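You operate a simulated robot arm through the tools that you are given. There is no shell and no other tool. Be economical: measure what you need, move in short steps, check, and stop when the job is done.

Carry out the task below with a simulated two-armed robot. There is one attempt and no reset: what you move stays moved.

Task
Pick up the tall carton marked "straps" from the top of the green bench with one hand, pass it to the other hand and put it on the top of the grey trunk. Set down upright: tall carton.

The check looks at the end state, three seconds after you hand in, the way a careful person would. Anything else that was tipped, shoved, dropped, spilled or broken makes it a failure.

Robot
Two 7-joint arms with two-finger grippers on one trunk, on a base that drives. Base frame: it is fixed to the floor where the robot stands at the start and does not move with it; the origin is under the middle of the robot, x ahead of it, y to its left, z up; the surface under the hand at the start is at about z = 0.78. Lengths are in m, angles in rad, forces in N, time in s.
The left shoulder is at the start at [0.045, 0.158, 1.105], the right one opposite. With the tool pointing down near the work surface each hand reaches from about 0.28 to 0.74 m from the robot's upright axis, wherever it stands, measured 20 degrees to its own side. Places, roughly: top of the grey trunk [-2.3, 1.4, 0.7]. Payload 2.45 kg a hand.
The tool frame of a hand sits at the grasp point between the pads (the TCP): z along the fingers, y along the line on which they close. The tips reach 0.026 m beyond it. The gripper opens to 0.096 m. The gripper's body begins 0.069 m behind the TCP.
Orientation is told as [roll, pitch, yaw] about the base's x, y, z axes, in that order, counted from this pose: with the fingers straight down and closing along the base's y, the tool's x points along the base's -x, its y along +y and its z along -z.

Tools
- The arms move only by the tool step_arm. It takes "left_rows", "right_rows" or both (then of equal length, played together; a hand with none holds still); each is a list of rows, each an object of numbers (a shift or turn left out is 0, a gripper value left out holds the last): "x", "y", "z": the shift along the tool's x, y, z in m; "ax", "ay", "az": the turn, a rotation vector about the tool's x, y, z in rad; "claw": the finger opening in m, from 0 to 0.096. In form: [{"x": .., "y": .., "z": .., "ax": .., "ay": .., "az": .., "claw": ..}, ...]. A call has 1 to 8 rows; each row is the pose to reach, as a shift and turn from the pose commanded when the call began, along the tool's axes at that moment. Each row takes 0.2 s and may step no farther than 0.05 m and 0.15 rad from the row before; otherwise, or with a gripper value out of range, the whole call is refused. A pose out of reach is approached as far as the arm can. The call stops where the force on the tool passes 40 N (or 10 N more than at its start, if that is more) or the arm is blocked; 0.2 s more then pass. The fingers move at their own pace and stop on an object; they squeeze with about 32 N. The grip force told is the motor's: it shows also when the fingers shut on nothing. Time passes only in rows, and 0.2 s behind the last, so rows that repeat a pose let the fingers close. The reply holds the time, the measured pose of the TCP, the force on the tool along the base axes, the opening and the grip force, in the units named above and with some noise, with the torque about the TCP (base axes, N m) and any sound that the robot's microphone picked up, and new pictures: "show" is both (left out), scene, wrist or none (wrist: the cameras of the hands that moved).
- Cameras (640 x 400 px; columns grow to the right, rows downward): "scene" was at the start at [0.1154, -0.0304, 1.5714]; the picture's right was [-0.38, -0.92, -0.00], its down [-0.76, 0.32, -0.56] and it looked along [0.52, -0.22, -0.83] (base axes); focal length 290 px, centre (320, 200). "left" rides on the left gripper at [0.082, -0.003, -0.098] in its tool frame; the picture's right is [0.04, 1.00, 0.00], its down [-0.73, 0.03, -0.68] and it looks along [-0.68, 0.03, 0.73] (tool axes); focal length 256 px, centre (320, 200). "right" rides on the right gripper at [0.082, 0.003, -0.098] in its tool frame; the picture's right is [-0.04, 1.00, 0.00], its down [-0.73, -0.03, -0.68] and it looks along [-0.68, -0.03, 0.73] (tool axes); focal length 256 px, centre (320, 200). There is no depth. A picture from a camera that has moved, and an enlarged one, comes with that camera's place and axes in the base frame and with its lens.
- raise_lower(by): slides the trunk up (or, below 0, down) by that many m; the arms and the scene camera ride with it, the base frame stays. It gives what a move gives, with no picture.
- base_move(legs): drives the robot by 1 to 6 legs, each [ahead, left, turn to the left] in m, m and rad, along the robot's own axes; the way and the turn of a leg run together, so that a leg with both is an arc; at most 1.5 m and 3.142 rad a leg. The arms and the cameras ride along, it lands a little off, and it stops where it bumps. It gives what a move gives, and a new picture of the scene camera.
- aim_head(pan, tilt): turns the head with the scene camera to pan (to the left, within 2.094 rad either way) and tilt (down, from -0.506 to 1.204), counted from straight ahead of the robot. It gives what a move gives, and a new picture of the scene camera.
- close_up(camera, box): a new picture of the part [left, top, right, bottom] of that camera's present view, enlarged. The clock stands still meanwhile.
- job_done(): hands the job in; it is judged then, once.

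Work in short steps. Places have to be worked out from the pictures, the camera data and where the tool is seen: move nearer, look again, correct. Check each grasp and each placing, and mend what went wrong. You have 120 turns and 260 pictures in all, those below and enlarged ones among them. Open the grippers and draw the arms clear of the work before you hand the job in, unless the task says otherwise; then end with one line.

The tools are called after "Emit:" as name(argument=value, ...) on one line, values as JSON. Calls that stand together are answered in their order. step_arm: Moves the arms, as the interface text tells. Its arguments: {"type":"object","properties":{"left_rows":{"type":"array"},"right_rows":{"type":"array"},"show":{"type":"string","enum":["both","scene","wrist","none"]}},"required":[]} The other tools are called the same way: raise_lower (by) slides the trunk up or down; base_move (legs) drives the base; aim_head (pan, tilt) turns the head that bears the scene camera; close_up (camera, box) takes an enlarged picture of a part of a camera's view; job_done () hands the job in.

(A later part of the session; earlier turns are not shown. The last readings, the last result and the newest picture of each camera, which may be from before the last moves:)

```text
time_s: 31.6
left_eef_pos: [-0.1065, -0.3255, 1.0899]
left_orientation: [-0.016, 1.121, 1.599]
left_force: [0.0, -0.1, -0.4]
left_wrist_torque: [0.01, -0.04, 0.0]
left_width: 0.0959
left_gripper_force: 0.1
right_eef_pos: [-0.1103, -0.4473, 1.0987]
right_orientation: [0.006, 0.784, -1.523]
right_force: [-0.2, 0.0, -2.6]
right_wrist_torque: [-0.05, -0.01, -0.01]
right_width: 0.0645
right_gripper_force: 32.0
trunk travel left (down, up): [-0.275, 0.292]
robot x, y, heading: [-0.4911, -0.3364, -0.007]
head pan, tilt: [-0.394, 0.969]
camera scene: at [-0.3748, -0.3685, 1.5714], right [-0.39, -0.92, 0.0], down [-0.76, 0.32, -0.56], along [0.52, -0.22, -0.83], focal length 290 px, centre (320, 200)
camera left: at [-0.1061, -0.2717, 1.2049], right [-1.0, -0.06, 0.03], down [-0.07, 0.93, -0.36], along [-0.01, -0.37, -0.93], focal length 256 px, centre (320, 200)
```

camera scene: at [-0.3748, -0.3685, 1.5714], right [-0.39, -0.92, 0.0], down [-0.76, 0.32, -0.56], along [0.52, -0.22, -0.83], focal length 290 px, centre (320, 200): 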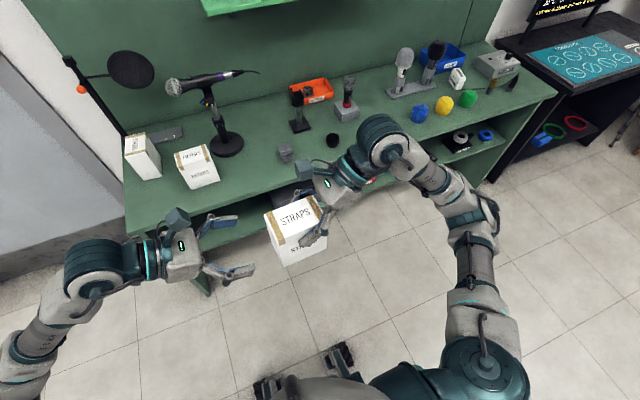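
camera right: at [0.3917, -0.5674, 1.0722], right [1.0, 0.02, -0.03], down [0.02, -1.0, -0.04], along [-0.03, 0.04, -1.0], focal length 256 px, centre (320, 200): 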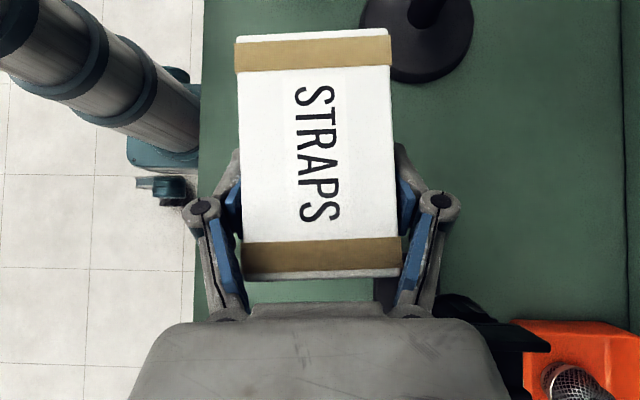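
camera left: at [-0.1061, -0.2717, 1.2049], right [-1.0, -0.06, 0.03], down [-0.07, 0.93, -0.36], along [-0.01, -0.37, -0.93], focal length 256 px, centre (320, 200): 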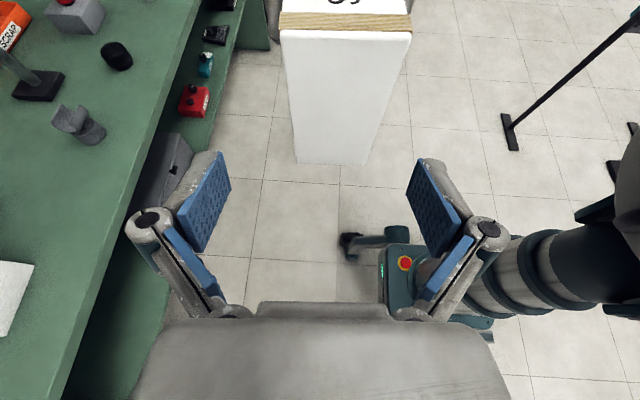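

The carton's left face centre appears at x≈-.116, so I shift the left hand about 1 cm in -x and slide in slowly along the tool.

Emit:
step_arm(left_rows=[{"y": 0.01}, {"y": 0.011, "z": 0.015}, {"y": 0.011, "z": 0.03}, {"y": 0.011, "z": 0.045}, {"y": 0.011, "z": 0.06}, {"y": 0.011, "z": 0.075}, {"y": 0.011, "z": 0.088}, {"y": 0.011, "z": 0.096}])

Emit:
close_up(camera="scene", box=[180, 130, 400, 290])

```text
time_s: 33.4
left_eef_pos: [-0.1139, -0.4139, 1.0447]
left_orientation: [-0.015, 1.121, 1.599]
left_force: [-0.4, -0.5, 0.1]
left_wrist_torque: [-0.01, 0.0, -0.01]
left_width: 0.0961
left_gripper_force: 0.1
right_eef_pos: [-0.11, -0.4477, 1.0975]
right_orientation: [0.008, 0.783, -1.52]
right_force: [0.1, -0.5, -2.6]
right_wrist_torque: [-0.06, 0.0, -0.03]
right_width: 0.0641
right_gripper_force: 31.5
trunk travel left (down, up): [-0.275, 0.292]
robot x, y, heading: [-0.4895, -0.3411, -0.006]
head pan, tilt: [-0.394, 0.969]
camera scene: at [-0.3747, -0.3692, 1.5713], right [-0.39, -0.92, 0.0], down [-0.76, 0.32, -0.56], along [0.52, -0.22, -0.83], focal length 290 px, centre (320, 200)
camera left: at [-0.1139, -0.3616, 1.161], right [-1.0, -0.06, 0.03], down [-0.07, 0.93, -0.36], along [-0.01, -0.37, -0.93], focal length 256 px, centre (320, 200)
```

scene: 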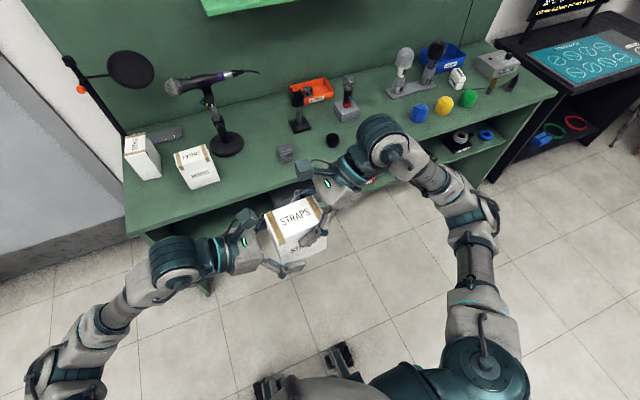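
left: 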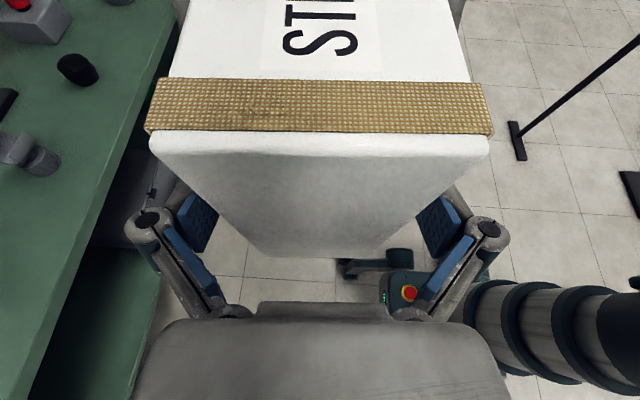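

```text
2.50 times, centred on (290, 210) of scene
camera zoom: at [-0.3747, -0.3692, 1.5713], right [-0.39, -0.92, 0.0], down [-0.76, 0.32, -0.56], along [0.52, -0.22, -0.83], focal length 725 px, centre (395, 175)
```

zoom: 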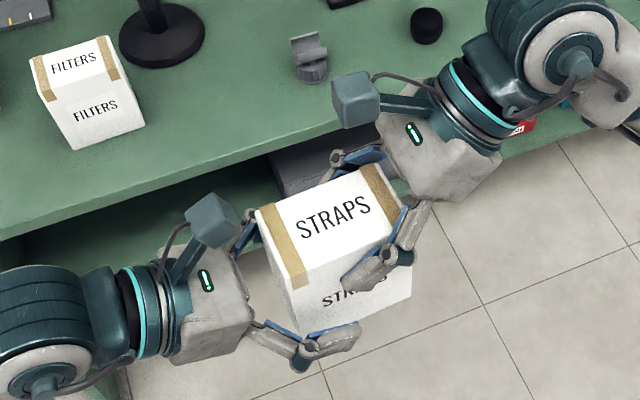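

The left fingers straddle the lower part of the carton, centred and clear of the right fingers. I close the left gripper.

Emit:
step_arm(left_rows=[{"claw": 0.085}, {"claw": 0.075}, {"claw": 0.065}, {"claw": 0.05}, {"claw": 0.05}, {"claw": 0.05}])

```text
time_s: 34.8
left_eef_pos: [-0.1131, -0.4136, 1.0436]
left_orientation: [-0.016, 1.119, 1.606]
left_force: [14.5, 9.9, 1.0]
left_wrist_torque: [-0.15, 0.56, 0.6]
left_width: 0.0616
left_gripper_force: 32.7
right_eef_pos: [-0.1111, -0.4465, 1.0981]
right_orientation: [0.007, 0.781, -1.522]
right_force: [-12.9, -9.5, -3.0]
right_wrist_torque: [-0.34, 0.13, -0.19]
right_width: 0.0638
right_gripper_force: 31.7
trunk travel left (down, up): [-0.275, 0.292]
robot x, y, heading: [-0.4894, -0.3401, -0.013]
head pan, tilt: [-0.394, 0.969]
camera scene: at [-0.3747, -0.369, 1.5713], right [-0.39, -0.92, 0.0], down [-0.76, 0.32, -0.56], along [0.52, -0.22, -0.83], focal length 290 px, centre (320, 200)
camera left: at [-0.1131, -0.361, 1.1611], right [-1.0, -0.06, 0.03], down [-0.07, 0.93, -0.36], along [-0.01, -0.37, -0.93], focal length 256 px, centre (320, 200)
```

scene: 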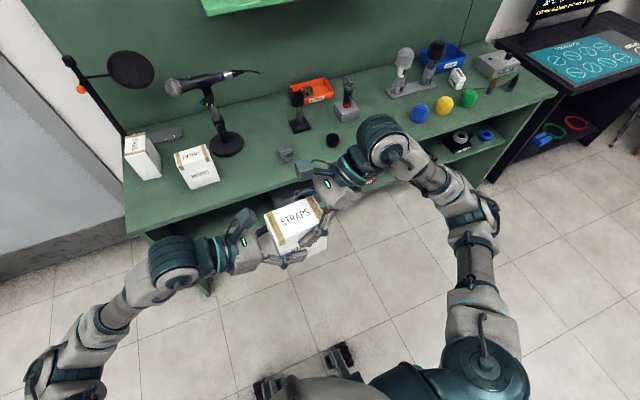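
left: 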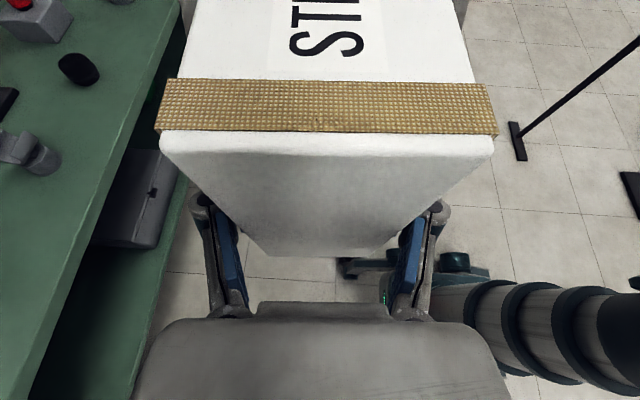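

Both hands hold the carton (left 0.062 wide, 32 N). I open the right gripper.

Emit:
step_arm(right_rows=[{"claw": 0.07}, {"claw": 0.08}, {"claw": 0.09}, {"claw": 0.09}])

```text
time_s: 35.8
left_eef_pos: [-0.1148, -0.4138, 1.0448]
left_orientation: [-0.013, 1.12, 1.598]
left_force: [0.5, 0.3, 0.1]
left_wrist_torque: [0.06, -0.03, -0.01]
left_width: 0.0617
left_gripper_force: 32.0
right_eef_pos: [-0.1093, -0.4476, 1.0976]
right_orientation: [0.006, 0.783, -1.522]
right_force: [-0.4, 0.5, 0.1]
right_wrist_torque: [0.01, -0.01, 0.0]
right_width: 0.0902
right_gripper_force: 0.0
trunk travel left (down, up): [-0.275, 0.292]
robot x, y, heading: [-0.4906, -0.3406, -0.009]
head pan, tilt: [-0.394, 0.969]
camera scene: at [-0.3747, -0.369, 1.5713], right [-0.39, -0.92, 0.0], down [-0.76, 0.32, -0.56], along [0.52, -0.22, -0.83], focal length 290 px, centre (320, 200)
camera right: at [-0.1057, -0.4597, 1.2239], right [1.0, 0.01, -0.02], down [0.01, -1.0, -0.04], along [-0.02, 0.04, -1.0], focal length 256 px, centre (320, 200)
```

scene: 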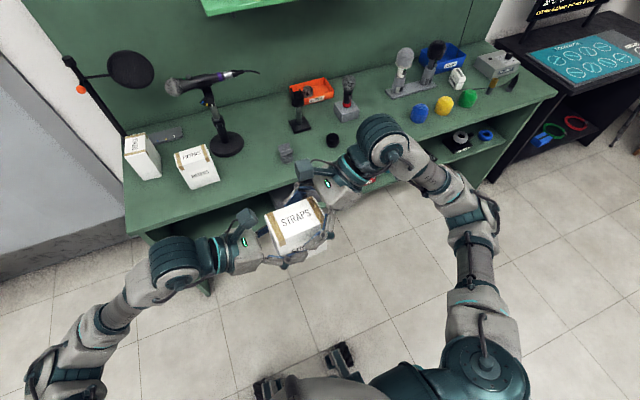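
right: 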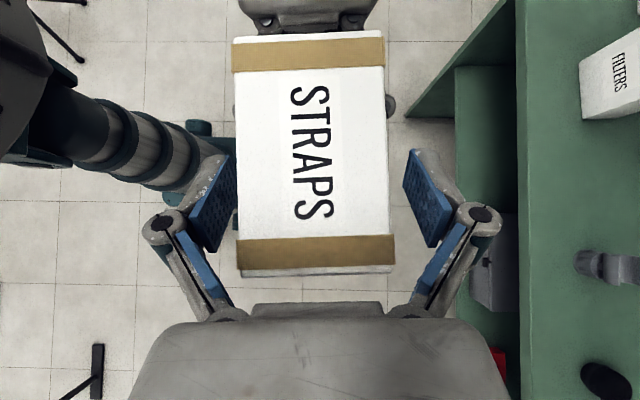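

The right gripper is open and the left holds the carton level. I withdraw the right hand along its own axis.

Emit:
step_arm(right_rows=[{"z": -0.02}, {"z": -0.05}, {"z": -0.08}, {"z": -0.11}, {"z": -0.14}, {"z": -0.16}], show="scene")

Emit:
aim_head(pan=1.9, tilt=0.5)

```text
time_s: 37.2
left_eef_pos: [-0.1151, -0.416, 1.0445]
left_orientation: [-0.012, 1.121, 1.6]
left_force: [0.0, 0.3, -0.5]
left_wrist_torque: [0.04, 0.01, 0.02]
left_width: 0.062
left_gripper_force: 31.8
right_eef_pos: [-0.1051, -0.5605, 1.2101]
right_orientation: [0.007, 0.783, -1.52]
right_force: [0.2, -0.1, -0.7]
right_wrist_torque: [0.01, -0.03, 0.01]
right_width: 0.09
right_gripper_force: 0.0
trunk travel left (down, up): [-0.275, 0.292]
robot x, y, heading: [-0.4925, -0.3404, -0.008]
head pan, tilt: [-0.394, 0.969]
camera scene: at [-0.375, -0.3699, 1.5714], right [-0.39, -0.92, 0.0], down [-0.76, 0.32, -0.56], along [0.52, -0.22, -0.83], focal length 290 px, centre (320, 200)
```

scene: 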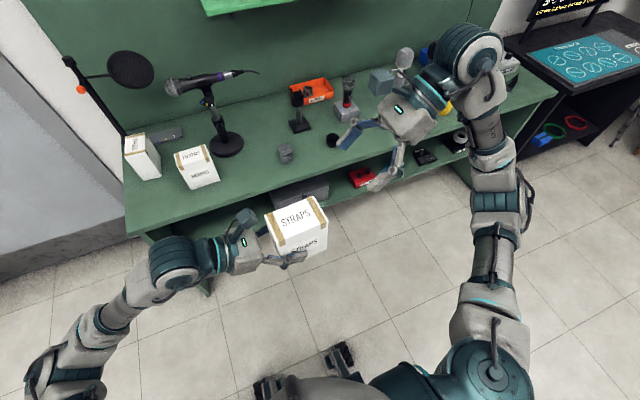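

```text
time_s: 39.3
left_eef_pos: [-0.1149, -0.4147, 1.0449]
left_orientation: [-0.016, 1.121, 1.599]
left_force: [0.4, 0.0, 0.1]
left_wrist_torque: [0.06, 0.0, -0.05]
left_width: 0.0615
left_gripper_force: 32.1
right_eef_pos: [-0.1048, -0.5592, 1.2102]
right_orientation: [0.006, 0.784, -1.522]
right_force: [0.0, 0.9, 0.1]
right_wrist_torque: [0.0, -0.02, 0.03]
right_width: 0.0904
right_gripper_force: 0.1
trunk travel left (down, up): [-0.275, 0.292]
robot x, y, heading: [-0.4914, -0.3398, -0.01]
head pan, tilt: [1.901, 0.499]
camera scene: at [-0.4692, -0.2553, 1.6107], right [0.95, 0.31, 0.0], down [0.15, -0.45, -0.88], along [-0.28, 0.83, -0.48], focal length 290 px, centre (320, 200)
```

scene: 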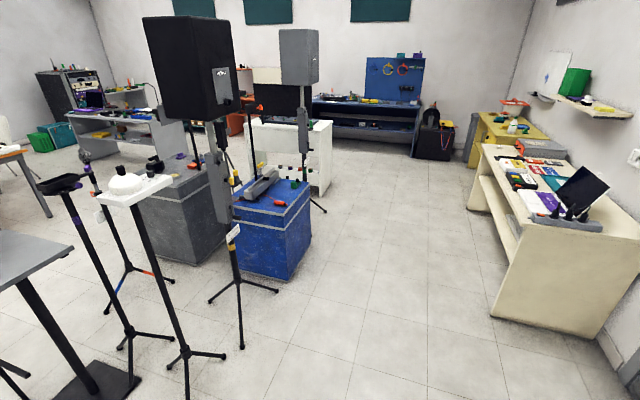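

The handover is done. The grey trunk is seen near pixel (185,190), with speaker stands and other stands around it, so I enlarge to plan the route.

Emit:
close_up(camera="scene", box=[60, 110, 340, 370])

Emit:
aim_head(pan=2.09, tilt=0.7)

```text
1.54 times, centred on (200, 240) of scene
camera zoom: at [-0.4692, -0.2553, 1.6107], right [0.95, 0.31, 0.0], down [0.15, -0.45, -0.88], along [-0.28, 0.83, -0.48], focal length 446 px, centre (505, 138)
```

zoom: 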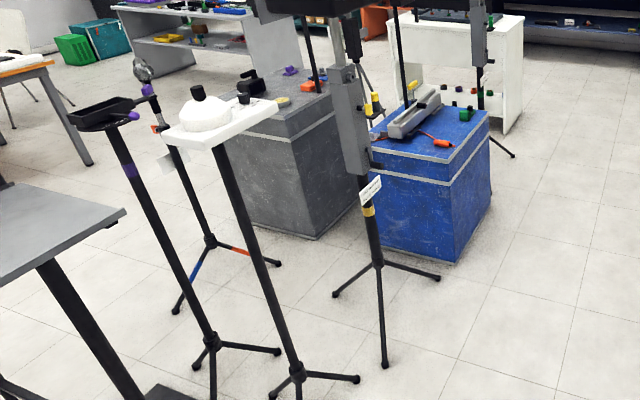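

```text
time_s: 40.0
left_eef_pos: [-0.1137, -0.4151, 1.0453]
left_orientation: [-0.013, 1.121, 1.602]
left_force: [-0.3, -0.8, -0.1]
left_wrist_torque: [0.04, 0.0, -0.02]
left_width: 0.0619
left_gripper_force: 32.3
right_eef_pos: [-0.1057, -0.5586, 1.2092]
right_orientation: [0.007, 0.785, -1.523]
right_force: [0.8, 0.5, 0.4]
right_wrist_torque: [-0.02, -0.01, 0.0]
right_width: 0.09
right_gripper_force: 0.0
trunk travel left (down, up): [-0.275, 0.292]
robot x, y, heading: [-0.4901, -0.3394, -0.004]
head pan, tilt: [2.089, 0.7]
camera scene: at [-0.482, -0.2674, 1.5931], right [0.87, 0.49, 0.0], down [0.31, -0.56, -0.77], along [-0.38, 0.67, -0.64], focal length 290 px, centre (320, 200)
```

scene: 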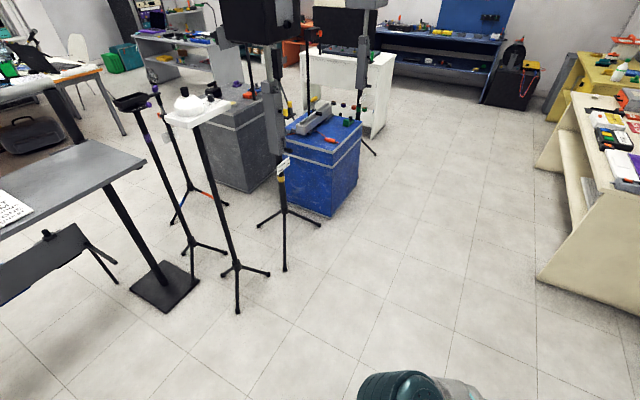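

The grey trunk spans about x -2.53..-1.98, y 1.15–1.65, and several tripods block its near side. I'll back off, turn left and look for a way round. First I fold the right hand closer in.

Emit:
step_arm(right_rows=[{"y": -0.02, "x": -0.03, "z": -0.03}, {"y": -0.04, "x": -0.05, "z": -0.05}, {"y": -0.06, "x": -0.05, "z": -0.05}, {"y": -0.08, "x": -0.05, "z": -0.05}], show="none")

Emit:
base_move(legs=[[-0.25, 0, 0], [0, 0, 1.57]])

Emit:
aim_head(pan=0.8, tilt=0.5)

```text
time_s: 41.0
left_eef_pos: [-0.1147, -0.4131, 1.0452]
left_orientation: [-0.016, 1.12, 1.599]
left_force: [0.1, -0.2, -0.1]
left_wrist_torque: [0.01, 0.01, -0.01]
left_width: 0.0616
left_gripper_force: 31.9
right_eef_pos: [-0.1852, -0.6318, 1.2109]
right_orientation: [0.011, 0.783, -1.52]
right_force: [-0.3, 0.2, 0.6]
right_wrist_torque: [-0.02, 0.02, -0.02]
right_width: 0.09
right_gripper_force: 0.0
trunk travel left (down, up): [-0.275, 0.292]
robot x, y, heading: [-0.4858, -0.344, -0.01]
head pan, tilt: [2.089, 0.7]
```

```text
time_s: 46.7
left_eef_pos: [-0.6717, 0.039, 1.0458]
left_orientation: [-0.016, 1.118, -3.107]
left_force: [-0.5, -0.2, -0.1]
left_wrist_torque: [-0.03, 0.07, 0.01]
left_width: 0.0613
left_gripper_force: 32.1
right_eef_pos: [-0.4515, -0.0285, 1.2103]
right_orientation: [0.007, 0.785, 0.055]
right_force: [0.0, -0.8, 0.3]
right_wrist_torque: [0.02, -0.02, 0.02]
right_width: 0.0901
right_gripper_force: 0.1
trunk travel left (down, up): [-0.275, 0.292]
robot x, y, heading: [-0.7421, -0.3382, 1.561]
head pan, tilt: [2.089, 0.7]
camera scene: at [-0.8142, -0.3296, 1.5931], right [-0.49, 0.87, 0.0], down [0.56, 0.31, -0.77], along [-0.67, -0.38, -0.64], focal length 290 px, centre (320, 200)
```

scene: 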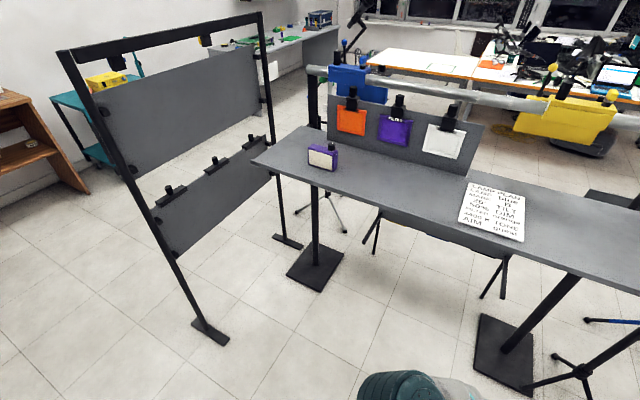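

```text
time_s: 48.2
left_eef_pos: [-0.6719, 0.036, 1.0456]
left_orientation: [-0.019, 1.12, -3.114]
left_force: [-0.3, -0.7, 0.3]
left_wrist_torque: [0.0, 0.05, -0.02]
left_width: 0.0616
left_gripper_force: 32.1
right_eef_pos: [-0.454, -0.0318, 1.2115]
right_orientation: [0.011, 0.785, 0.054]
right_force: [0.2, 0.7, -0.2]
right_wrist_torque: [0.0, 0.01, -0.02]
right_width: 0.0899
right_gripper_force: 0.0
trunk travel left (down, up): [-0.275, 0.292]
robot x, y, heading: [-0.7456, -0.336, 1.571]
head pan, tilt: [0.799, 0.499]
camera scene: at [-0.8059, -0.224, 1.6104], right [0.7, 0.71, 0.0], down [0.34, -0.34, -0.88], along [-0.63, 0.61, -0.48], focal length 290 px, centre (320, 200)
```

scene: 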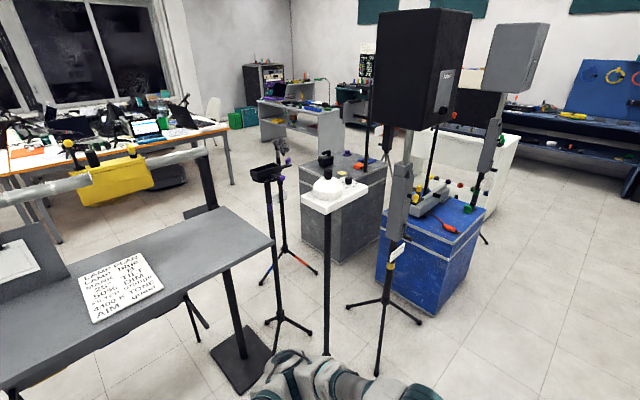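

The near side is boxed in by tripods and the table. I drive up the corridor (x≈-.5) to look at the trunk from the other sides.

Emit:
base_move(legs=[[0, -0.25, 0], [1.5, 0, 0], [0.5, 0, 0]])

Emit:
aim_head(pan=1.7, tilt=0.45)

```text
time_s: 59.6
left_eef_pos: [-0.4334, 2.0434, 1.0466]
left_orientation: [-0.02, 1.124, -3.095]
left_force: [-0.4, -1.3, -1.2]
left_wrist_torque: [-0.01, 0.01, -0.03]
left_width: 0.0615
left_gripper_force: 32.2
right_eef_pos: [-0.213, 1.9781, 1.2138]
right_orientation: [0.013, 0.78, 0.072]
right_force: [-0.5, 0.3, 0.4]
right_wrist_torque: [0.0, 0.01, -0.03]
right_width: 0.09
right_gripper_force: 0.1
trunk travel left (down, up): [-0.275, 0.292]
robot x, y, heading: [-0.4966, 1.6682, 1.584]
head pan, tilt: [0.799, 0.499]
camera scene: at [-0.5616, 1.7801, 1.6103], right [0.69, 0.73, 0.0], down [0.35, -0.33, -0.88], along [-0.64, 0.6, -0.48], focal length 290 px, centre (320, 200)
```

scene: 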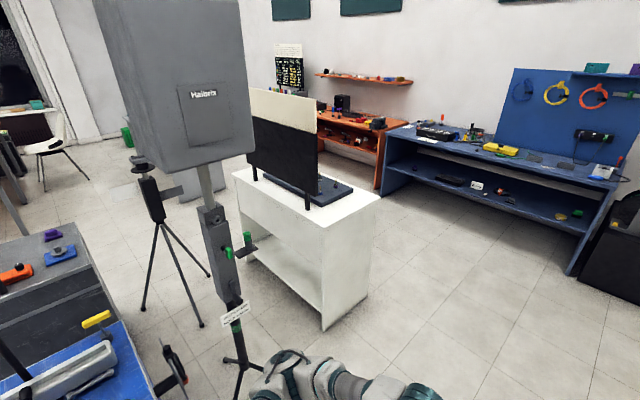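

```text
time_s: 60.8
left_eef_pos: [-0.4329, 2.0411, 1.0465]
left_orientation: [-0.023, 1.121, -3.098]
left_force: [0.6, -0.6, -2.3]
left_wrist_torque: [0.01, 0.07, 0.02]
left_width: 0.0613
left_gripper_force: 32.7
right_eef_pos: [-0.2122, 1.9755, 1.2125]
right_orientation: [0.016, 0.783, 0.077]
right_force: [-0.2, 0.2, 0.1]
right_wrist_torque: [0.01, 0.02, 0.01]
right_width: 0.09
right_gripper_force: 0.1
trunk travel left (down, up): [-0.275, 0.292]
robot x, y, heading: [-0.4961, 1.6673, 1.586]
head pan, tilt: [1.7, 0.45]
camera scene: at [-0.5845, 1.705, 1.6152], right [-0.14, 0.99, 0.0], down [0.43, 0.06, -0.9], along [-0.89, -0.13, -0.43], focal length 290 px, centre (320, 200)
```

scene: 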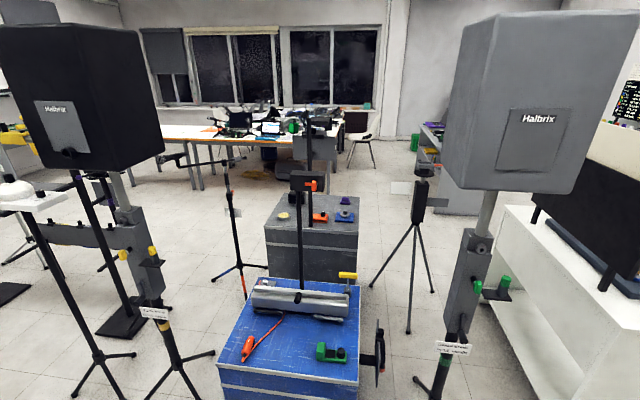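

Emit:
close_up(camera="scene", box=[200, 130, 480, 310])

Emit:
aim_head(pan=1.7, tilt=0.8)

```text
2.22 times, centred on (340, 220) of scene
camera zoom: at [-0.5845, 1.705, 1.6152], right [-0.14, 0.99, 0.0], down [0.43, 0.06, -0.9], along [-0.89, -0.13, -0.43], focal length 644 px, centre (276, 156)
```

zoom: 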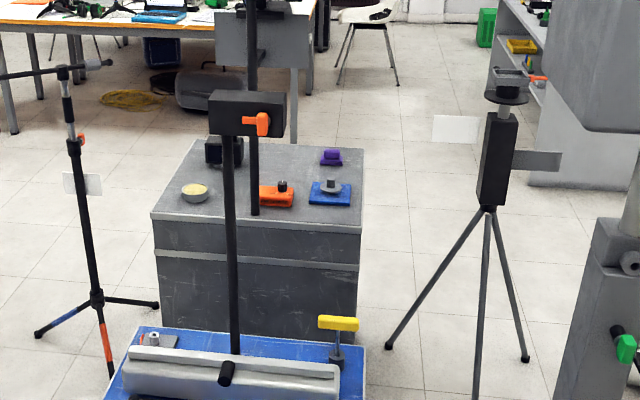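

```text
time_s: 61.6
left_eef_pos: [-0.4334, 2.0406, 1.0476]
left_orientation: [-0.024, 1.122, -3.1]
left_force: [0.4, 0.0, -1.8]
left_wrist_torque: [0.04, 0.07, 0.0]
left_width: 0.0616
left_gripper_force: 32.2
right_eef_pos: [-0.2119, 1.9747, 1.2135]
right_orientation: [0.016, 0.781, 0.077]
right_force: [0.6, -0.1, -0.4]
right_wrist_torque: [-0.01, 0.0, 0.01]
right_width: 0.0901
right_gripper_force: 0.2
trunk travel left (down, up): [-0.275, 0.292]
robot x, y, heading: [-0.496, 1.6672, 1.583]
head pan, tilt: [1.7, 0.799]
camera scene: at [-0.5727, 1.7062, 1.5848], right [-0.14, 0.99, 0.0], down [0.71, 0.1, -0.7], along [-0.69, -0.1, -0.71], focal length 290 px, centre (320, 200)
```

scene: 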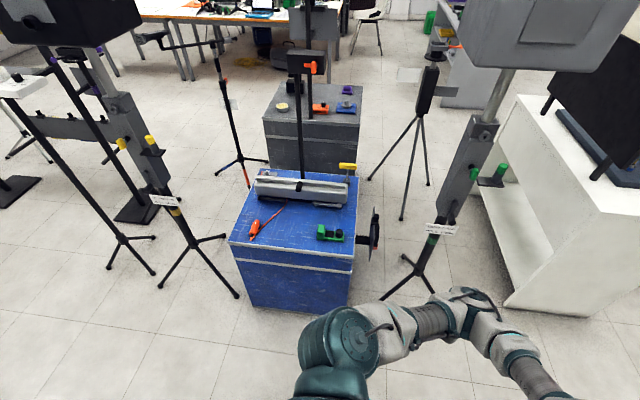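

The far side of the grey trunk (x<-2.6) is open floor. The route goes up the corridor to y≈3.65, left behind the white cabinet, then down at x≈-3.1. The free spot on the trunk looks to be around (-2.47,1.44). I drive the first part.

Emit:
base_move(legs=[[1.5, 0, -0.013], [0.47, 0, 0], [0, 0, 1.57]])

Emit:
aim_head(pan=0.0, tilt=0.45)

```text
time_s: 75.2
left_eef_pos: [-0.8997, 3.6984, 1.0474]
left_orientation: [-0.023, 1.122, -1.549]
left_force: [0.4, -0.2, -1.9]
left_wrist_torque: [-0.05, -0.02, 0.0]
left_width: 0.0615
left_gripper_force: 31.9
right_eef_pos: [-0.8298, 3.9176, 1.2133]
right_orientation: [0.014, 0.782, 1.63]
right_force: [-0.2, 0.3, 0.1]
right_wrist_torque: [0.0, 0.02, 0.0]
right_width: 0.0901
right_gripper_force: 0.1
trunk travel left (down, up): [-0.275, 0.292]
robot x, y, heading: [-0.5269, 3.6299, 3.133]
head pan, tilt: [1.7, 0.799]
camera scene: at [-0.5663, 3.5532, 1.5848], right [-0.99, -0.12, 0.0], down [-0.09, 0.71, -0.7], along [0.09, -0.69, -0.72], focal length 290 px, centre (320, 200)
```

scene: 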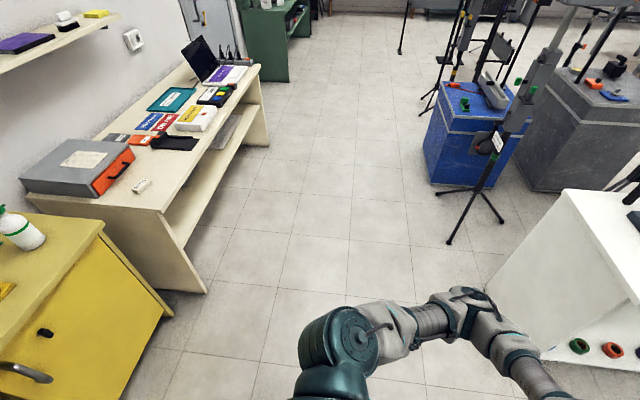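

```text
time_s: 76.9
left_eef_pos: [-0.8977, 3.6975, 1.049]
left_orientation: [-0.031, 1.123, -1.554]
left_force: [0.9, 0.4, -2.9]
left_wrist_torque: [-0.03, 0.01, -0.01]
left_width: 0.0615
left_gripper_force: 32.1
right_eef_pos: [-0.8284, 3.9161, 1.2152]
right_orientation: [0.018, 0.78, 1.632]
right_force: [0.6, -0.2, 0.1]
right_wrist_torque: [0.01, -0.01, -0.02]
right_width: 0.09
right_gripper_force: 0.1
trunk travel left (down, up): [-0.275, 0.292]
robot x, y, heading: [-0.5278, 3.6301, 3.142]
head pan, tilt: [0.0, 0.45]
camera scene: at [-0.6683, 3.6337, 1.6146], right [0.0, 1.0, 0.0], down [0.44, 0.0, -0.9], along [-0.9, 0.0, -0.44], focal length 290 px, centre (320, 200)
```

scene: 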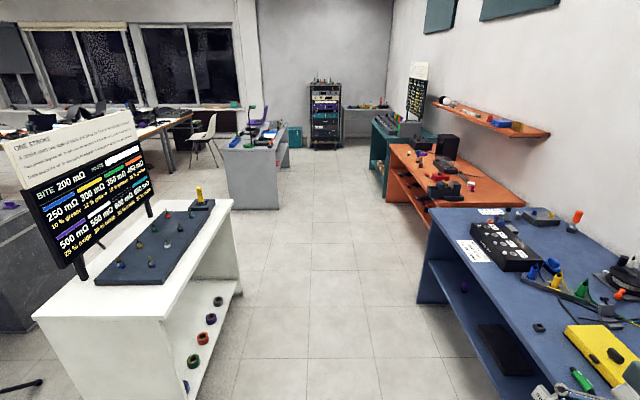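

The passage between the white cabinet (y≤3.15) and the blue bench (y≥4.3) is clear. I drive along y≈3.7 to x≈-3.05 and turn left.

Emit:
base_move(legs=[[0, -0.07, 0], [1.5, 0, 0], [1.02, 0, 0], [0, 0, 1.57]])

```text
time_s: 93.6
left_eef_pos: [-3.0945, 3.3396, 1.0509]
left_orientation: [-0.029, 1.142, 0.014]
left_force: [1.1, -1.4, -2.1]
left_wrist_torque: [0.01, -0.01, -0.01]
left_width: 0.0615
left_gripper_force: 31.7
right_eef_pos: [-3.3096, 3.4142, 1.22]
right_orientation: [0.02, 0.761, -3.089]
right_force: [0.7, 0.4, -0.5]
right_wrist_torque: [-0.02, 0.01, 0.01]
right_width: 0.09
right_gripper_force: 0.1
trunk travel left (down, up): [-0.275, 0.292]
robot x, y, heading: [-3.0436, 3.7076, -1.585]
head pan, tilt: [0.0, 0.45]
camera scene: at [-3.014, 3.5701, 1.6144], right [-1.0, 0.01, 0.02], down [-0.01, 0.44, -0.9], along [-0.02, -0.9, -0.44], focal length 290 px, centre (320, 200)
```

scene: 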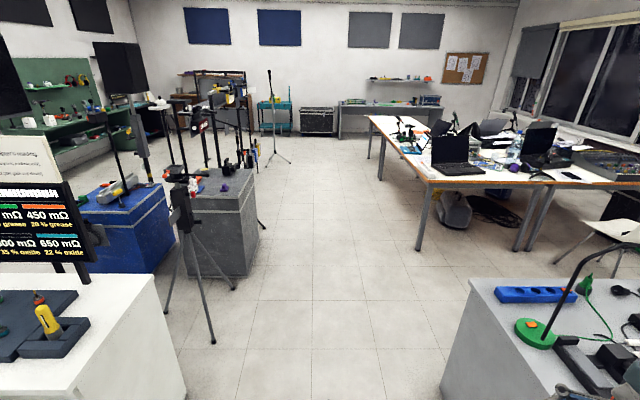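

The way down is clear. I drive to y≈1.44 and turn to face the grey trunk.

Emit:
base_move(legs=[[1.2, 0, 0.014], [1.07, 0, 0], [0, 0, 1.57]])

Emit:
aim_head(pan=0.0, tilt=0.8)

```text
time_s: 108.7
left_eef_pos: [-2.6882, 1.3527, 1.05]
left_orientation: [-0.034, 1.119, 1.599]
left_force: [0.2, 0.0, -2.5]
left_wrist_torque: [0.06, -0.03, 0.03]
left_width: 0.0616
left_gripper_force: 31.9
right_eef_pos: [-2.756, 1.1323, 1.2145]
right_orientation: [0.024, 0.785, -1.494]
right_force: [0.1, -0.2, -0.5]
right_wrist_torque: [0.0, 0.0, 0.01]
right_width: 0.0901
right_gripper_force: 0.1
trunk travel left (down, up): [-0.275, 0.292]
robot x, y, heading: [-3.0554, 1.4214, 0.005]
head pan, tilt: [0.0, 0.45]
camera scene: at [-2.9149, 1.414, 1.6146], right [0.01, -1.0, -0.01], down [-0.44, 0.0, -0.9], along [0.9, 0.01, -0.44], focal length 290 px, centre (320, 200)
```

scene: 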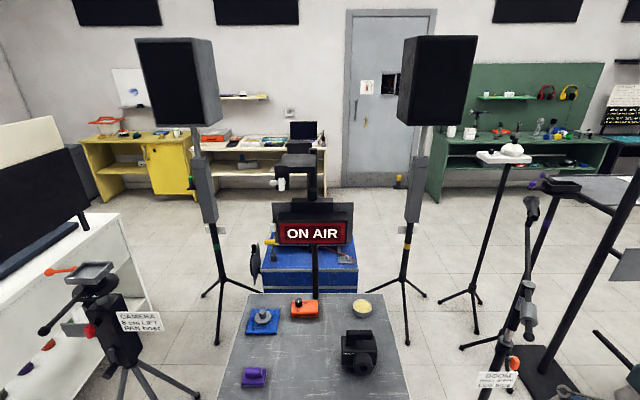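

```text
time_s: 109.5
left_eef_pos: [-2.6916, 1.3536, 1.0497]
left_orientation: [-0.041, 1.119, 1.59]
left_force: [0.8, -0.3, -2.6]
left_wrist_torque: [0.05, 0.03, 0.02]
left_width: 0.0618
left_gripper_force: 32.1
right_eef_pos: [-2.7599, 1.1329, 1.2169]
right_orientation: [0.028, 0.783, -1.492]
right_force: [0.2, -0.1, 0.0]
right_wrist_torque: [0.01, -0.02, -0.01]
right_width: 0.0903
right_gripper_force: 0.0
trunk travel left (down, up): [-0.275, 0.292]
robot x, y, heading: [-3.0578, 1.4192, 0.006]
head pan, tilt: [0.0, 0.799]
camera scene: at [-2.9265, 1.4174, 1.5843], right [0.01, -1.0, 0.0], down [-0.72, 0.0, -0.7], along [0.7, 0.01, -0.72], focal length 290 px, centre (320, 200)
```

scene: 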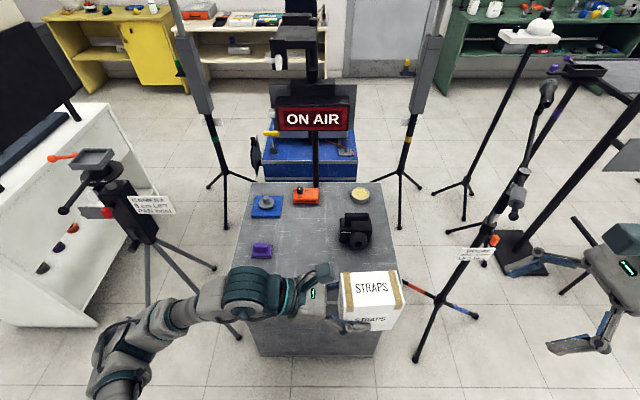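

I'm facing the trunk at (-3.06,1.42). Its top spans about x -2.6..-2.08, y 1.14..1.70, with a black camera at (-2.31,1.31) and a purple item at (-2.33,1.64). The spot near (-2.47,1.45) is free, so I move the carton over it at the current height.

Emit:
step_arm(left_rows=[{"x": -0.006, "y": -0.027, "z": -0.013}, {"x": -0.0127, "y": -0.0555, "z": -0.026}, {"x": -0.019, "y": -0.083, "z": -0.039}, {"x": -0.0253, "y": -0.111, "z": -0.052}, {"x": -0.0316, "y": -0.139, "z": -0.065}, {"x": -0.038, "y": -0.167, "z": -0.078}, {"x": -0.0443, "y": -0.195, "z": -0.0914}, {"x": -0.0506, "y": -0.222, "z": -0.1044}])

```text
time_s: 111.3
left_eef_pos: [-2.4752, 1.4885, 1.0526]
left_orientation: [-0.041, 1.122, 1.591]
left_force: [-0.5, -0.8, -2.1]
left_wrist_torque: [0.03, -0.02, -0.04]
left_width: 0.0616
left_gripper_force: 32.4
right_eef_pos: [-2.7593, 1.1381, 1.2166]
right_orientation: [0.024, 0.779, -1.494]
right_force: [-0.3, 0.0, -0.4]
right_wrist_torque: [0.04, -0.03, -0.01]
right_width: 0.09
right_gripper_force: 0.1
trunk travel left (down, up): [-0.275, 0.292]
robot x, y, heading: [-3.0568, 1.4216, 0.008]
head pan, tilt: [0.0, 0.799]
camera scene: at [-2.9245, 1.4227, 1.5841], right [0.01, -1.0, 0.0], down [-0.72, 0.0, -0.69], along [0.69, 0.01, -0.72], focal length 290 px, centre (320, 200)
camera left: at [-2.4775, 1.5418, 1.1692], right [-1.0, -0.07, 0.02], down [-0.08, 0.93, -0.37], along [0.01, -0.37, -0.93], focal length 256 px, centre (320, 200)
```

scene: 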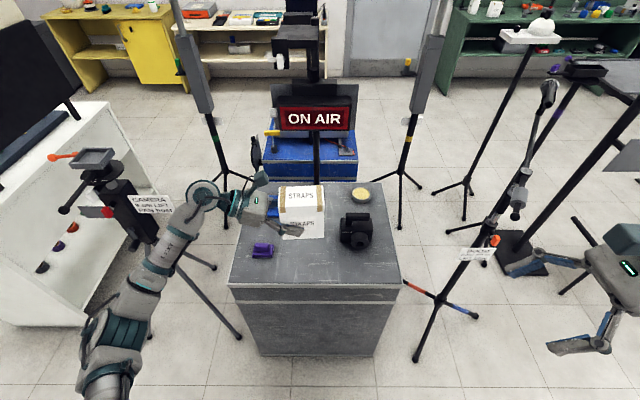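
left: 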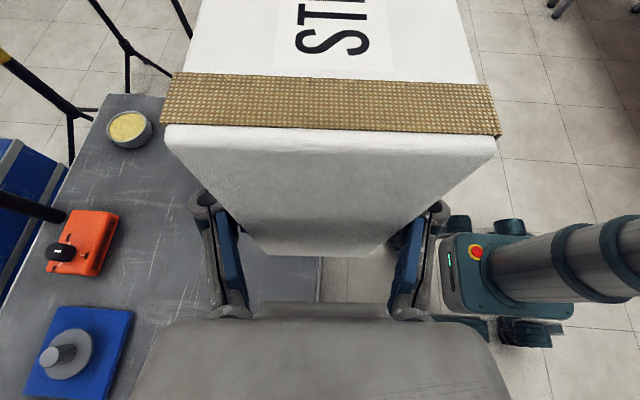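

The picture now shows the trunk's near edge at x≈-2.48, so the carton must go farther in. I choose centre (-2.395,1.40), TCP (-2.395,1.43), between the black camera (x>-2.31) and the purple item (y>1.6). I shift there at this height and check.

Emit:
step_arm(left_rows=[{"x": 0.0065, "y": -0.02, "z": 0.0135}, {"x": 0.013, "y": -0.04, "z": 0.027}, {"x": 0.0196, "y": -0.06, "z": 0.0405}, {"x": 0.0262, "y": -0.079, "z": 0.054}, {"x": 0.0262, "y": -0.079, "z": 0.054}], show="none")

Emit:
step_arm(left_rows=[{"x": -0.027, "z": 0.013}, {"x": -0.054, "z": 0.026}, {"x": -0.081, "z": 0.0392}, {"x": -0.108, "z": 0.0523}, {"x": -0.135, "z": 0.0654}, {"x": -0.135, "z": 0.0654}])

```text
time_s: 112.5
left_eef_pos: [-2.3957, 1.4336, 1.0548]
left_orientation: [-0.042, 1.122, 1.59]
left_force: [0.5, -0.2, -2.0]
left_wrist_torque: [0.05, -0.02, 0.01]
left_width: 0.0614
left_gripper_force: 32.2
right_eef_pos: [-2.7603, 1.1389, 1.2174]
right_orientation: [0.028, 0.78, -1.493]
right_force: [0.7, 0.1, 0.0]
right_wrist_torque: [0.01, -0.03, 0.0]
right_width: 0.09
right_gripper_force: 0.0
trunk travel left (down, up): [-0.275, 0.292]
robot x, y, heading: [-3.0559, 1.4248, 0.009]
head pan, tilt: [0.0, 0.799]
```

```text
time_s: 113.9
left_eef_pos: [-2.3908, 1.4325, 0.9058]
left_orientation: [-0.042, 1.123, 1.59]
left_force: [0.0, -0.4, -2.8]
left_wrist_torque: [0.04, -0.02, 0.0]
left_width: 0.0613
left_gripper_force: 31.5
right_eef_pos: [-2.7592, 1.1398, 1.2164]
right_orientation: [0.028, 0.781, -1.493]
right_force: [-0.2, -0.6, -0.3]
right_wrist_torque: [0.01, -0.02, 0.0]
right_width: 0.0899
right_gripper_force: 0.0
trunk travel left (down, up): [-0.275, 0.292]
robot x, y, heading: [-3.0539, 1.4215, 0.008]
head pan, tilt: [0.0, 0.799]
camera scene: at [-2.9252, 1.4221, 1.5842], right [0.01, -1.0, 0.0], down [-0.72, 0.0, -0.69], along [0.69, 0.01, -0.72], focal length 290 px, centre (320, 200)
camera left: at [-2.3931, 1.4856, 1.0204], right [-1.0, -0.08, 0.02], down [-0.08, 0.93, -0.37], along [0.01, -0.37, -0.93], focal length 256 px, centre (320, 200)
```

scene: 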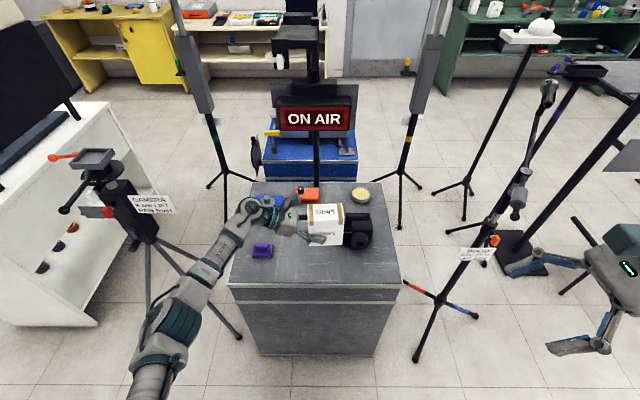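
left: 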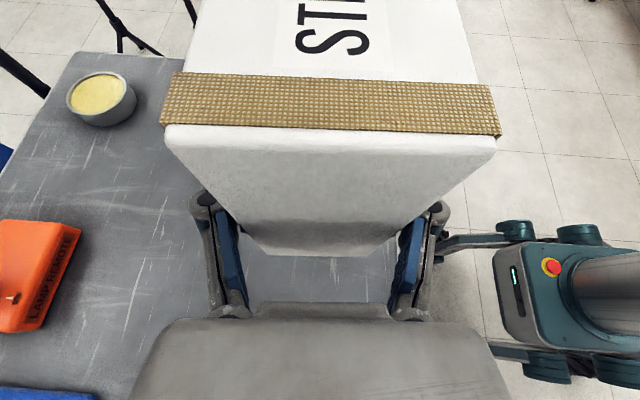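

Descent is good so far. I check the clearance between the carton and the black camera before going lower.

Emit:
close_up(camera="scene", box=[220, 170, 420, 295])

```text
3.20 times, centred on (320, 232) of scene
camera zoom: at [-2.9252, 1.4221, 1.5842], right [0.01, -1.0, 0.0], down [-0.72, 0.0, -0.69], along [0.69, 0.01, -0.72], focal length 928 px, centre (320, 96)
```

zoom: 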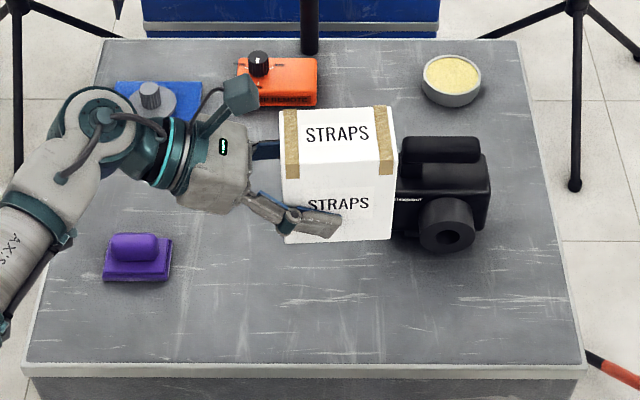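

The carton footprint is about x -2.42..-2.36, y 1.365–1.464, which clears the camera (x>-2.33, y<1.35) and the purple item. I lower another 0.11 m with a 1 cm shift toward the robot.

Emit:
step_arm(left_rows=[{"x": -0.02, "z": 0.0097, "y": 0.004}, {"x": -0.04, "z": 0.0194, "y": 0.008}, {"x": -0.06, "z": 0.029, "y": 0.01}, {"x": -0.08, "z": 0.0388, "y": 0.01}, {"x": -0.099, "z": 0.048, "y": 0.01}, {"x": -0.099, "z": 0.048, "y": 0.01}], show="none")

Emit:
close_up(camera="scene", box=[200, 170, 420, 307])

```text
time_s: 115.3
left_eef_pos: [-2.3984, 1.4313, 0.7976]
left_orientation: [-0.042, 1.123, 1.592]
left_force: [-0.3, -0.2, -1.9]
left_wrist_torque: [0.03, -0.01, -0.02]
left_width: 0.0614
left_gripper_force: 31.8
right_eef_pos: [-2.7609, 1.1381, 1.2166]
right_orientation: [0.029, 0.781, -1.493]
right_force: [0.3, -0.1, 0.2]
right_wrist_torque: [0.0, -0.03, 0.02]
right_width: 0.0902
right_gripper_force: 0.2
trunk travel left (down, up): [-0.275, 0.292]
robot x, y, heading: [-3.0561, 1.4222, 0.006]
head pan, tilt: [0.0, 0.799]
```

```text
2.91 times, centred on (310, 238) of scene
camera zoom: at [-2.9252, 1.422, 1.5842], right [0.01, -1.0, 0.0], down [-0.72, 0.0, -0.69], along [0.69, 0.01, -0.72], focal length 844 px, centre (349, 88)
```

zoom: 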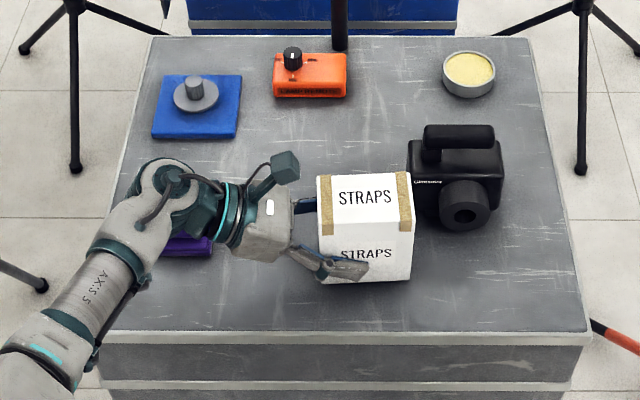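

About 5 cm remains, and the wrist passes over the purple item, which I judge to be about 4.5 cm tall. I lower 4 cm slowly with a fresh look.

Emit:
step_arm(left_rows=[{"x": -0.009, "z": 0.0044}, {"x": -0.018, "z": 0.0087}, {"x": -0.027, "z": 0.013}, {"x": -0.036, "z": 0.0174}, {"x": -0.036, "z": 0.0174}], show="wrist")

Emit:
close_up(camera="scene", box=[230, 200, 370, 290])

```text
time_s: 116.5
left_eef_pos: [-2.3983, 1.429, 0.7621]
left_orientation: [-0.056, 1.129, 1.579]
left_force: [2.9, 3.8, 36.4]
left_wrist_torque: [-0.17, 1.19, -0.37]
left_width: 0.0617
left_gripper_force: 32.0
right_eef_pos: [-2.7629, 1.139, 1.2171]
right_orientation: [0.032, 0.779, -1.486]
right_force: [0.4, 0.1, -0.6]
right_wrist_torque: [0.01, -0.01, 0.01]
right_width: 0.0899
right_gripper_force: 0.0
trunk travel left (down, up): [-0.275, 0.292]
robot x, y, heading: [-3.0559, 1.4227, 0.004]
head pan, tilt: [0.0, 0.799]
camera left: at [-2.4012, 1.4832, 0.8765], right [-1.0, -0.08, 0.01], down [-0.08, 0.92, -0.37], along [0.02, -0.37, -0.93], focal length 256 px, centre (320, 200)
```

left: 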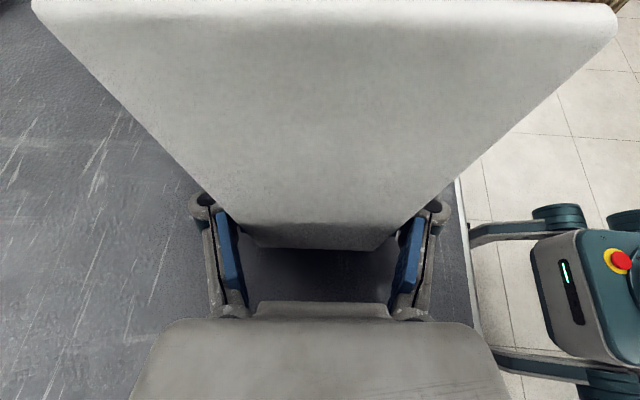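

```text
4.44 times, centred on (300, 245) of scene
camera zoom: at [-2.9329, 1.4232, 1.5854], right [0.01, -1.0, 0.0], down [-0.72, 0.0, -0.7], along [0.7, 0.01, -0.72], focal length 1289 px, centre (409, 0)
```

zoom: 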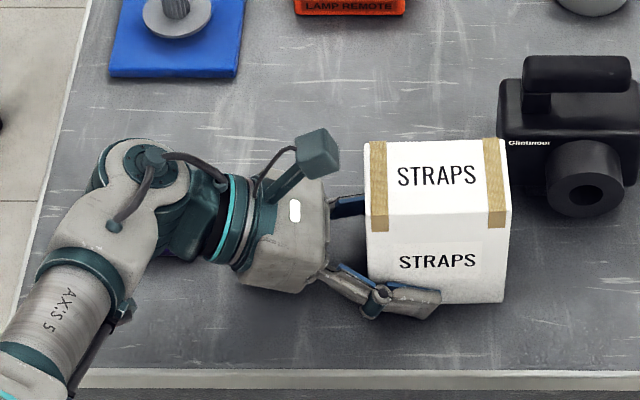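

Contact came early. The trunk top is evidently near z≈.75, and the fingers slid down the carton's sides. I ease up a few mm to relieve the force and look.

Emit:
step_arm(left_rows=[{"x": 0.003, "z": -0.0013}, {"x": 0.0054, "z": -0.0026}, {"x": 0.0054, "z": -0.0026}], show="both")

Emit:
close_up(camera="scene", box=[230, 200, 370, 290])

```text
time_s: 117.3
left_eef_pos: [-2.3976, 1.4287, 0.761]
left_orientation: [-0.041, 1.122, 1.593]
left_force: [2.2, -5.5, 13.7]
left_wrist_torque: [-1.03, 0.38, 0.35]
left_width: 0.0615
left_gripper_force: 32.5
right_eef_pos: [-2.7607, 1.1384, 1.217]
right_orientation: [0.028, 0.78, -1.49]
right_force: [-0.3, -0.5, -0.6]
right_wrist_torque: [0.02, 0.01, 0.0]
right_width: 0.0899
right_gripper_force: 0.0
trunk travel left (down, up): [-0.275, 0.292]
robot x, y, heading: [-3.0567, 1.4222, 0.005]
head pan, tilt: [0.0, 0.799]
camera scene: at [-2.9277, 1.4199, 1.5843], right [0.01, -1.0, 0.0], down [-0.72, 0.0, -0.7], along [0.7, 0.01, -0.72], focal length 290 px, centre (320, 200)
camera left: at [-2.4002, 1.4823, 0.8769], right [-1.0, -0.07, 0.02], down [-0.08, 0.93, -0.37], along [0.01, -0.37, -0.93], focal length 256 px, centre (320, 200)
```

scene: 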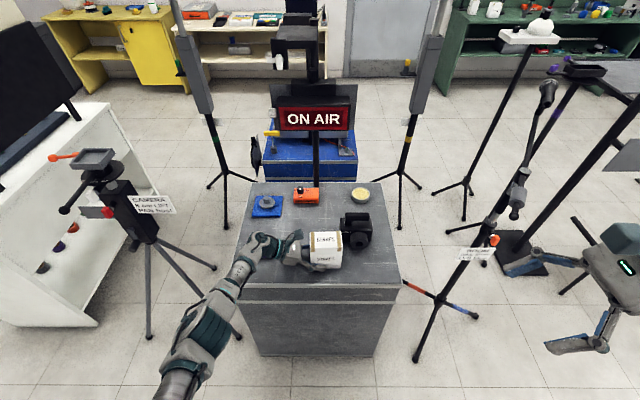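
left: 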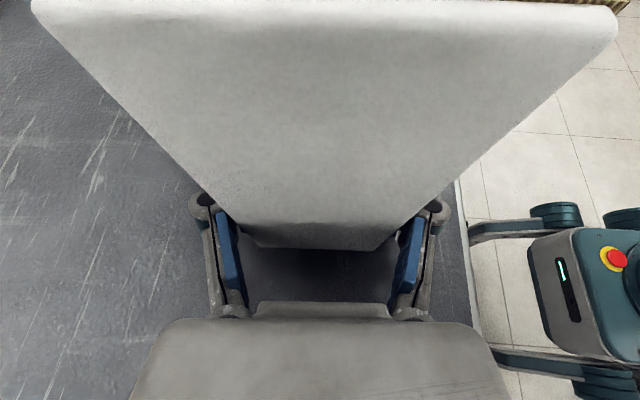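

```text
4.44 times, centred on (300, 245) of scene
camera zoom: at [-2.9277, 1.4199, 1.5843], right [0.01, -1.0, 0.0], down [-0.72, 0.0, -0.7], along [0.7, 0.01, -0.72], focal length 1289 px, centre (409, 0)
```

zoom: 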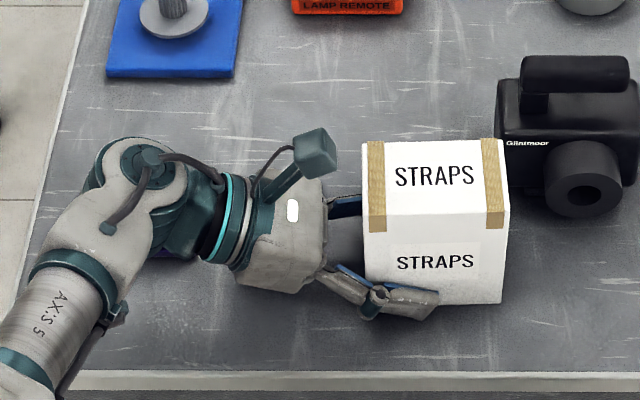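

The carton stands flat on the trunk and the force has dropped. I ease up 2 mm more and open the left fingers gently.

Emit:
step_arm(left_rows=[{"x": 0.002, "z": -0.001}, {"x": 0.002, "z": -0.001, "claw": 0.064}, {"x": 0.002, "z": -0.001, "claw": 0.07}, {"x": 0.002, "z": -0.001, "claw": 0.076}, {"x": 0.002, "z": -0.001, "claw": 0.082}, {"x": 0.002, "z": -0.001, "claw": 0.082}], show="wrist")

Emit:
close_up(camera="scene", box=[230, 200, 370, 290])

```text
time_s: 118.7
left_eef_pos: [-2.3974, 1.4305, 0.7627]
left_orientation: [-0.039, 1.122, 1.591]
left_force: [-0.5, 0.9, -0.7]
left_wrist_torque: [0.02, -0.03, 0.0]
left_width: 0.082
left_gripper_force: 0.1
right_eef_pos: [-2.7606, 1.1386, 1.2169]
right_orientation: [0.028, 0.781, -1.493]
right_force: [1.3, 0.8, -0.3]
right_wrist_torque: [-0.02, -0.01, -0.02]
right_width: 0.09
right_gripper_force: 0.1
trunk travel left (down, up): [-0.275, 0.292]
robot x, y, heading: [-3.0595, 1.4229, 0.007]
head pan, tilt: [0.0, 0.799]
camera left: at [-2.3999, 1.484, 0.8791], right [-1.0, -0.08, 0.02], down [-0.08, 0.93, -0.37], along [0.01, -0.37, -0.93], focal length 256 px, centre (320, 200)
```

left: 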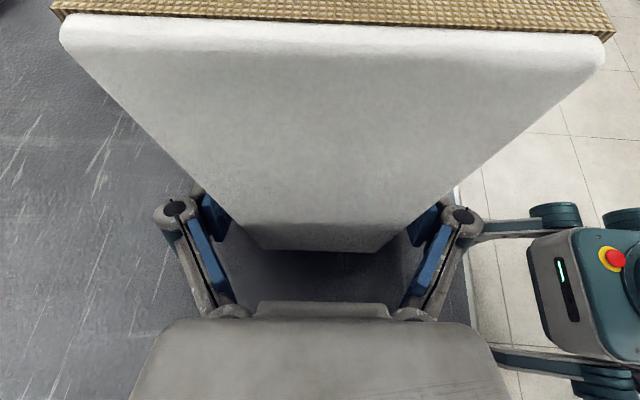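

```text
4.44 times, centred on (300, 245) of scene
camera zoom: at [-2.9254, 1.422, 1.5842], right [0.01, -1.0, 0.0], down [-0.72, 0.0, -0.69], along [0.69, 0.01, -0.72], focal length 1289 px, centre (409, 0)
```

zoom: 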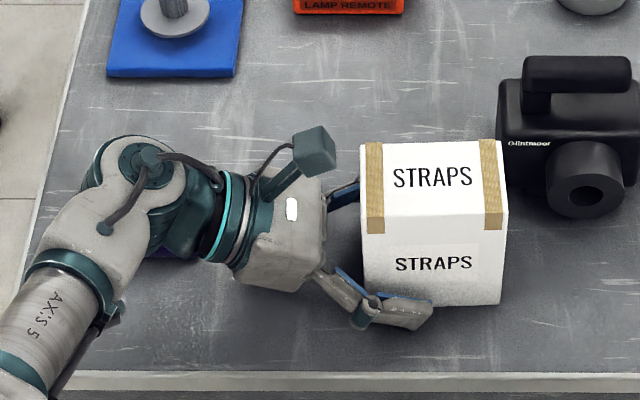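

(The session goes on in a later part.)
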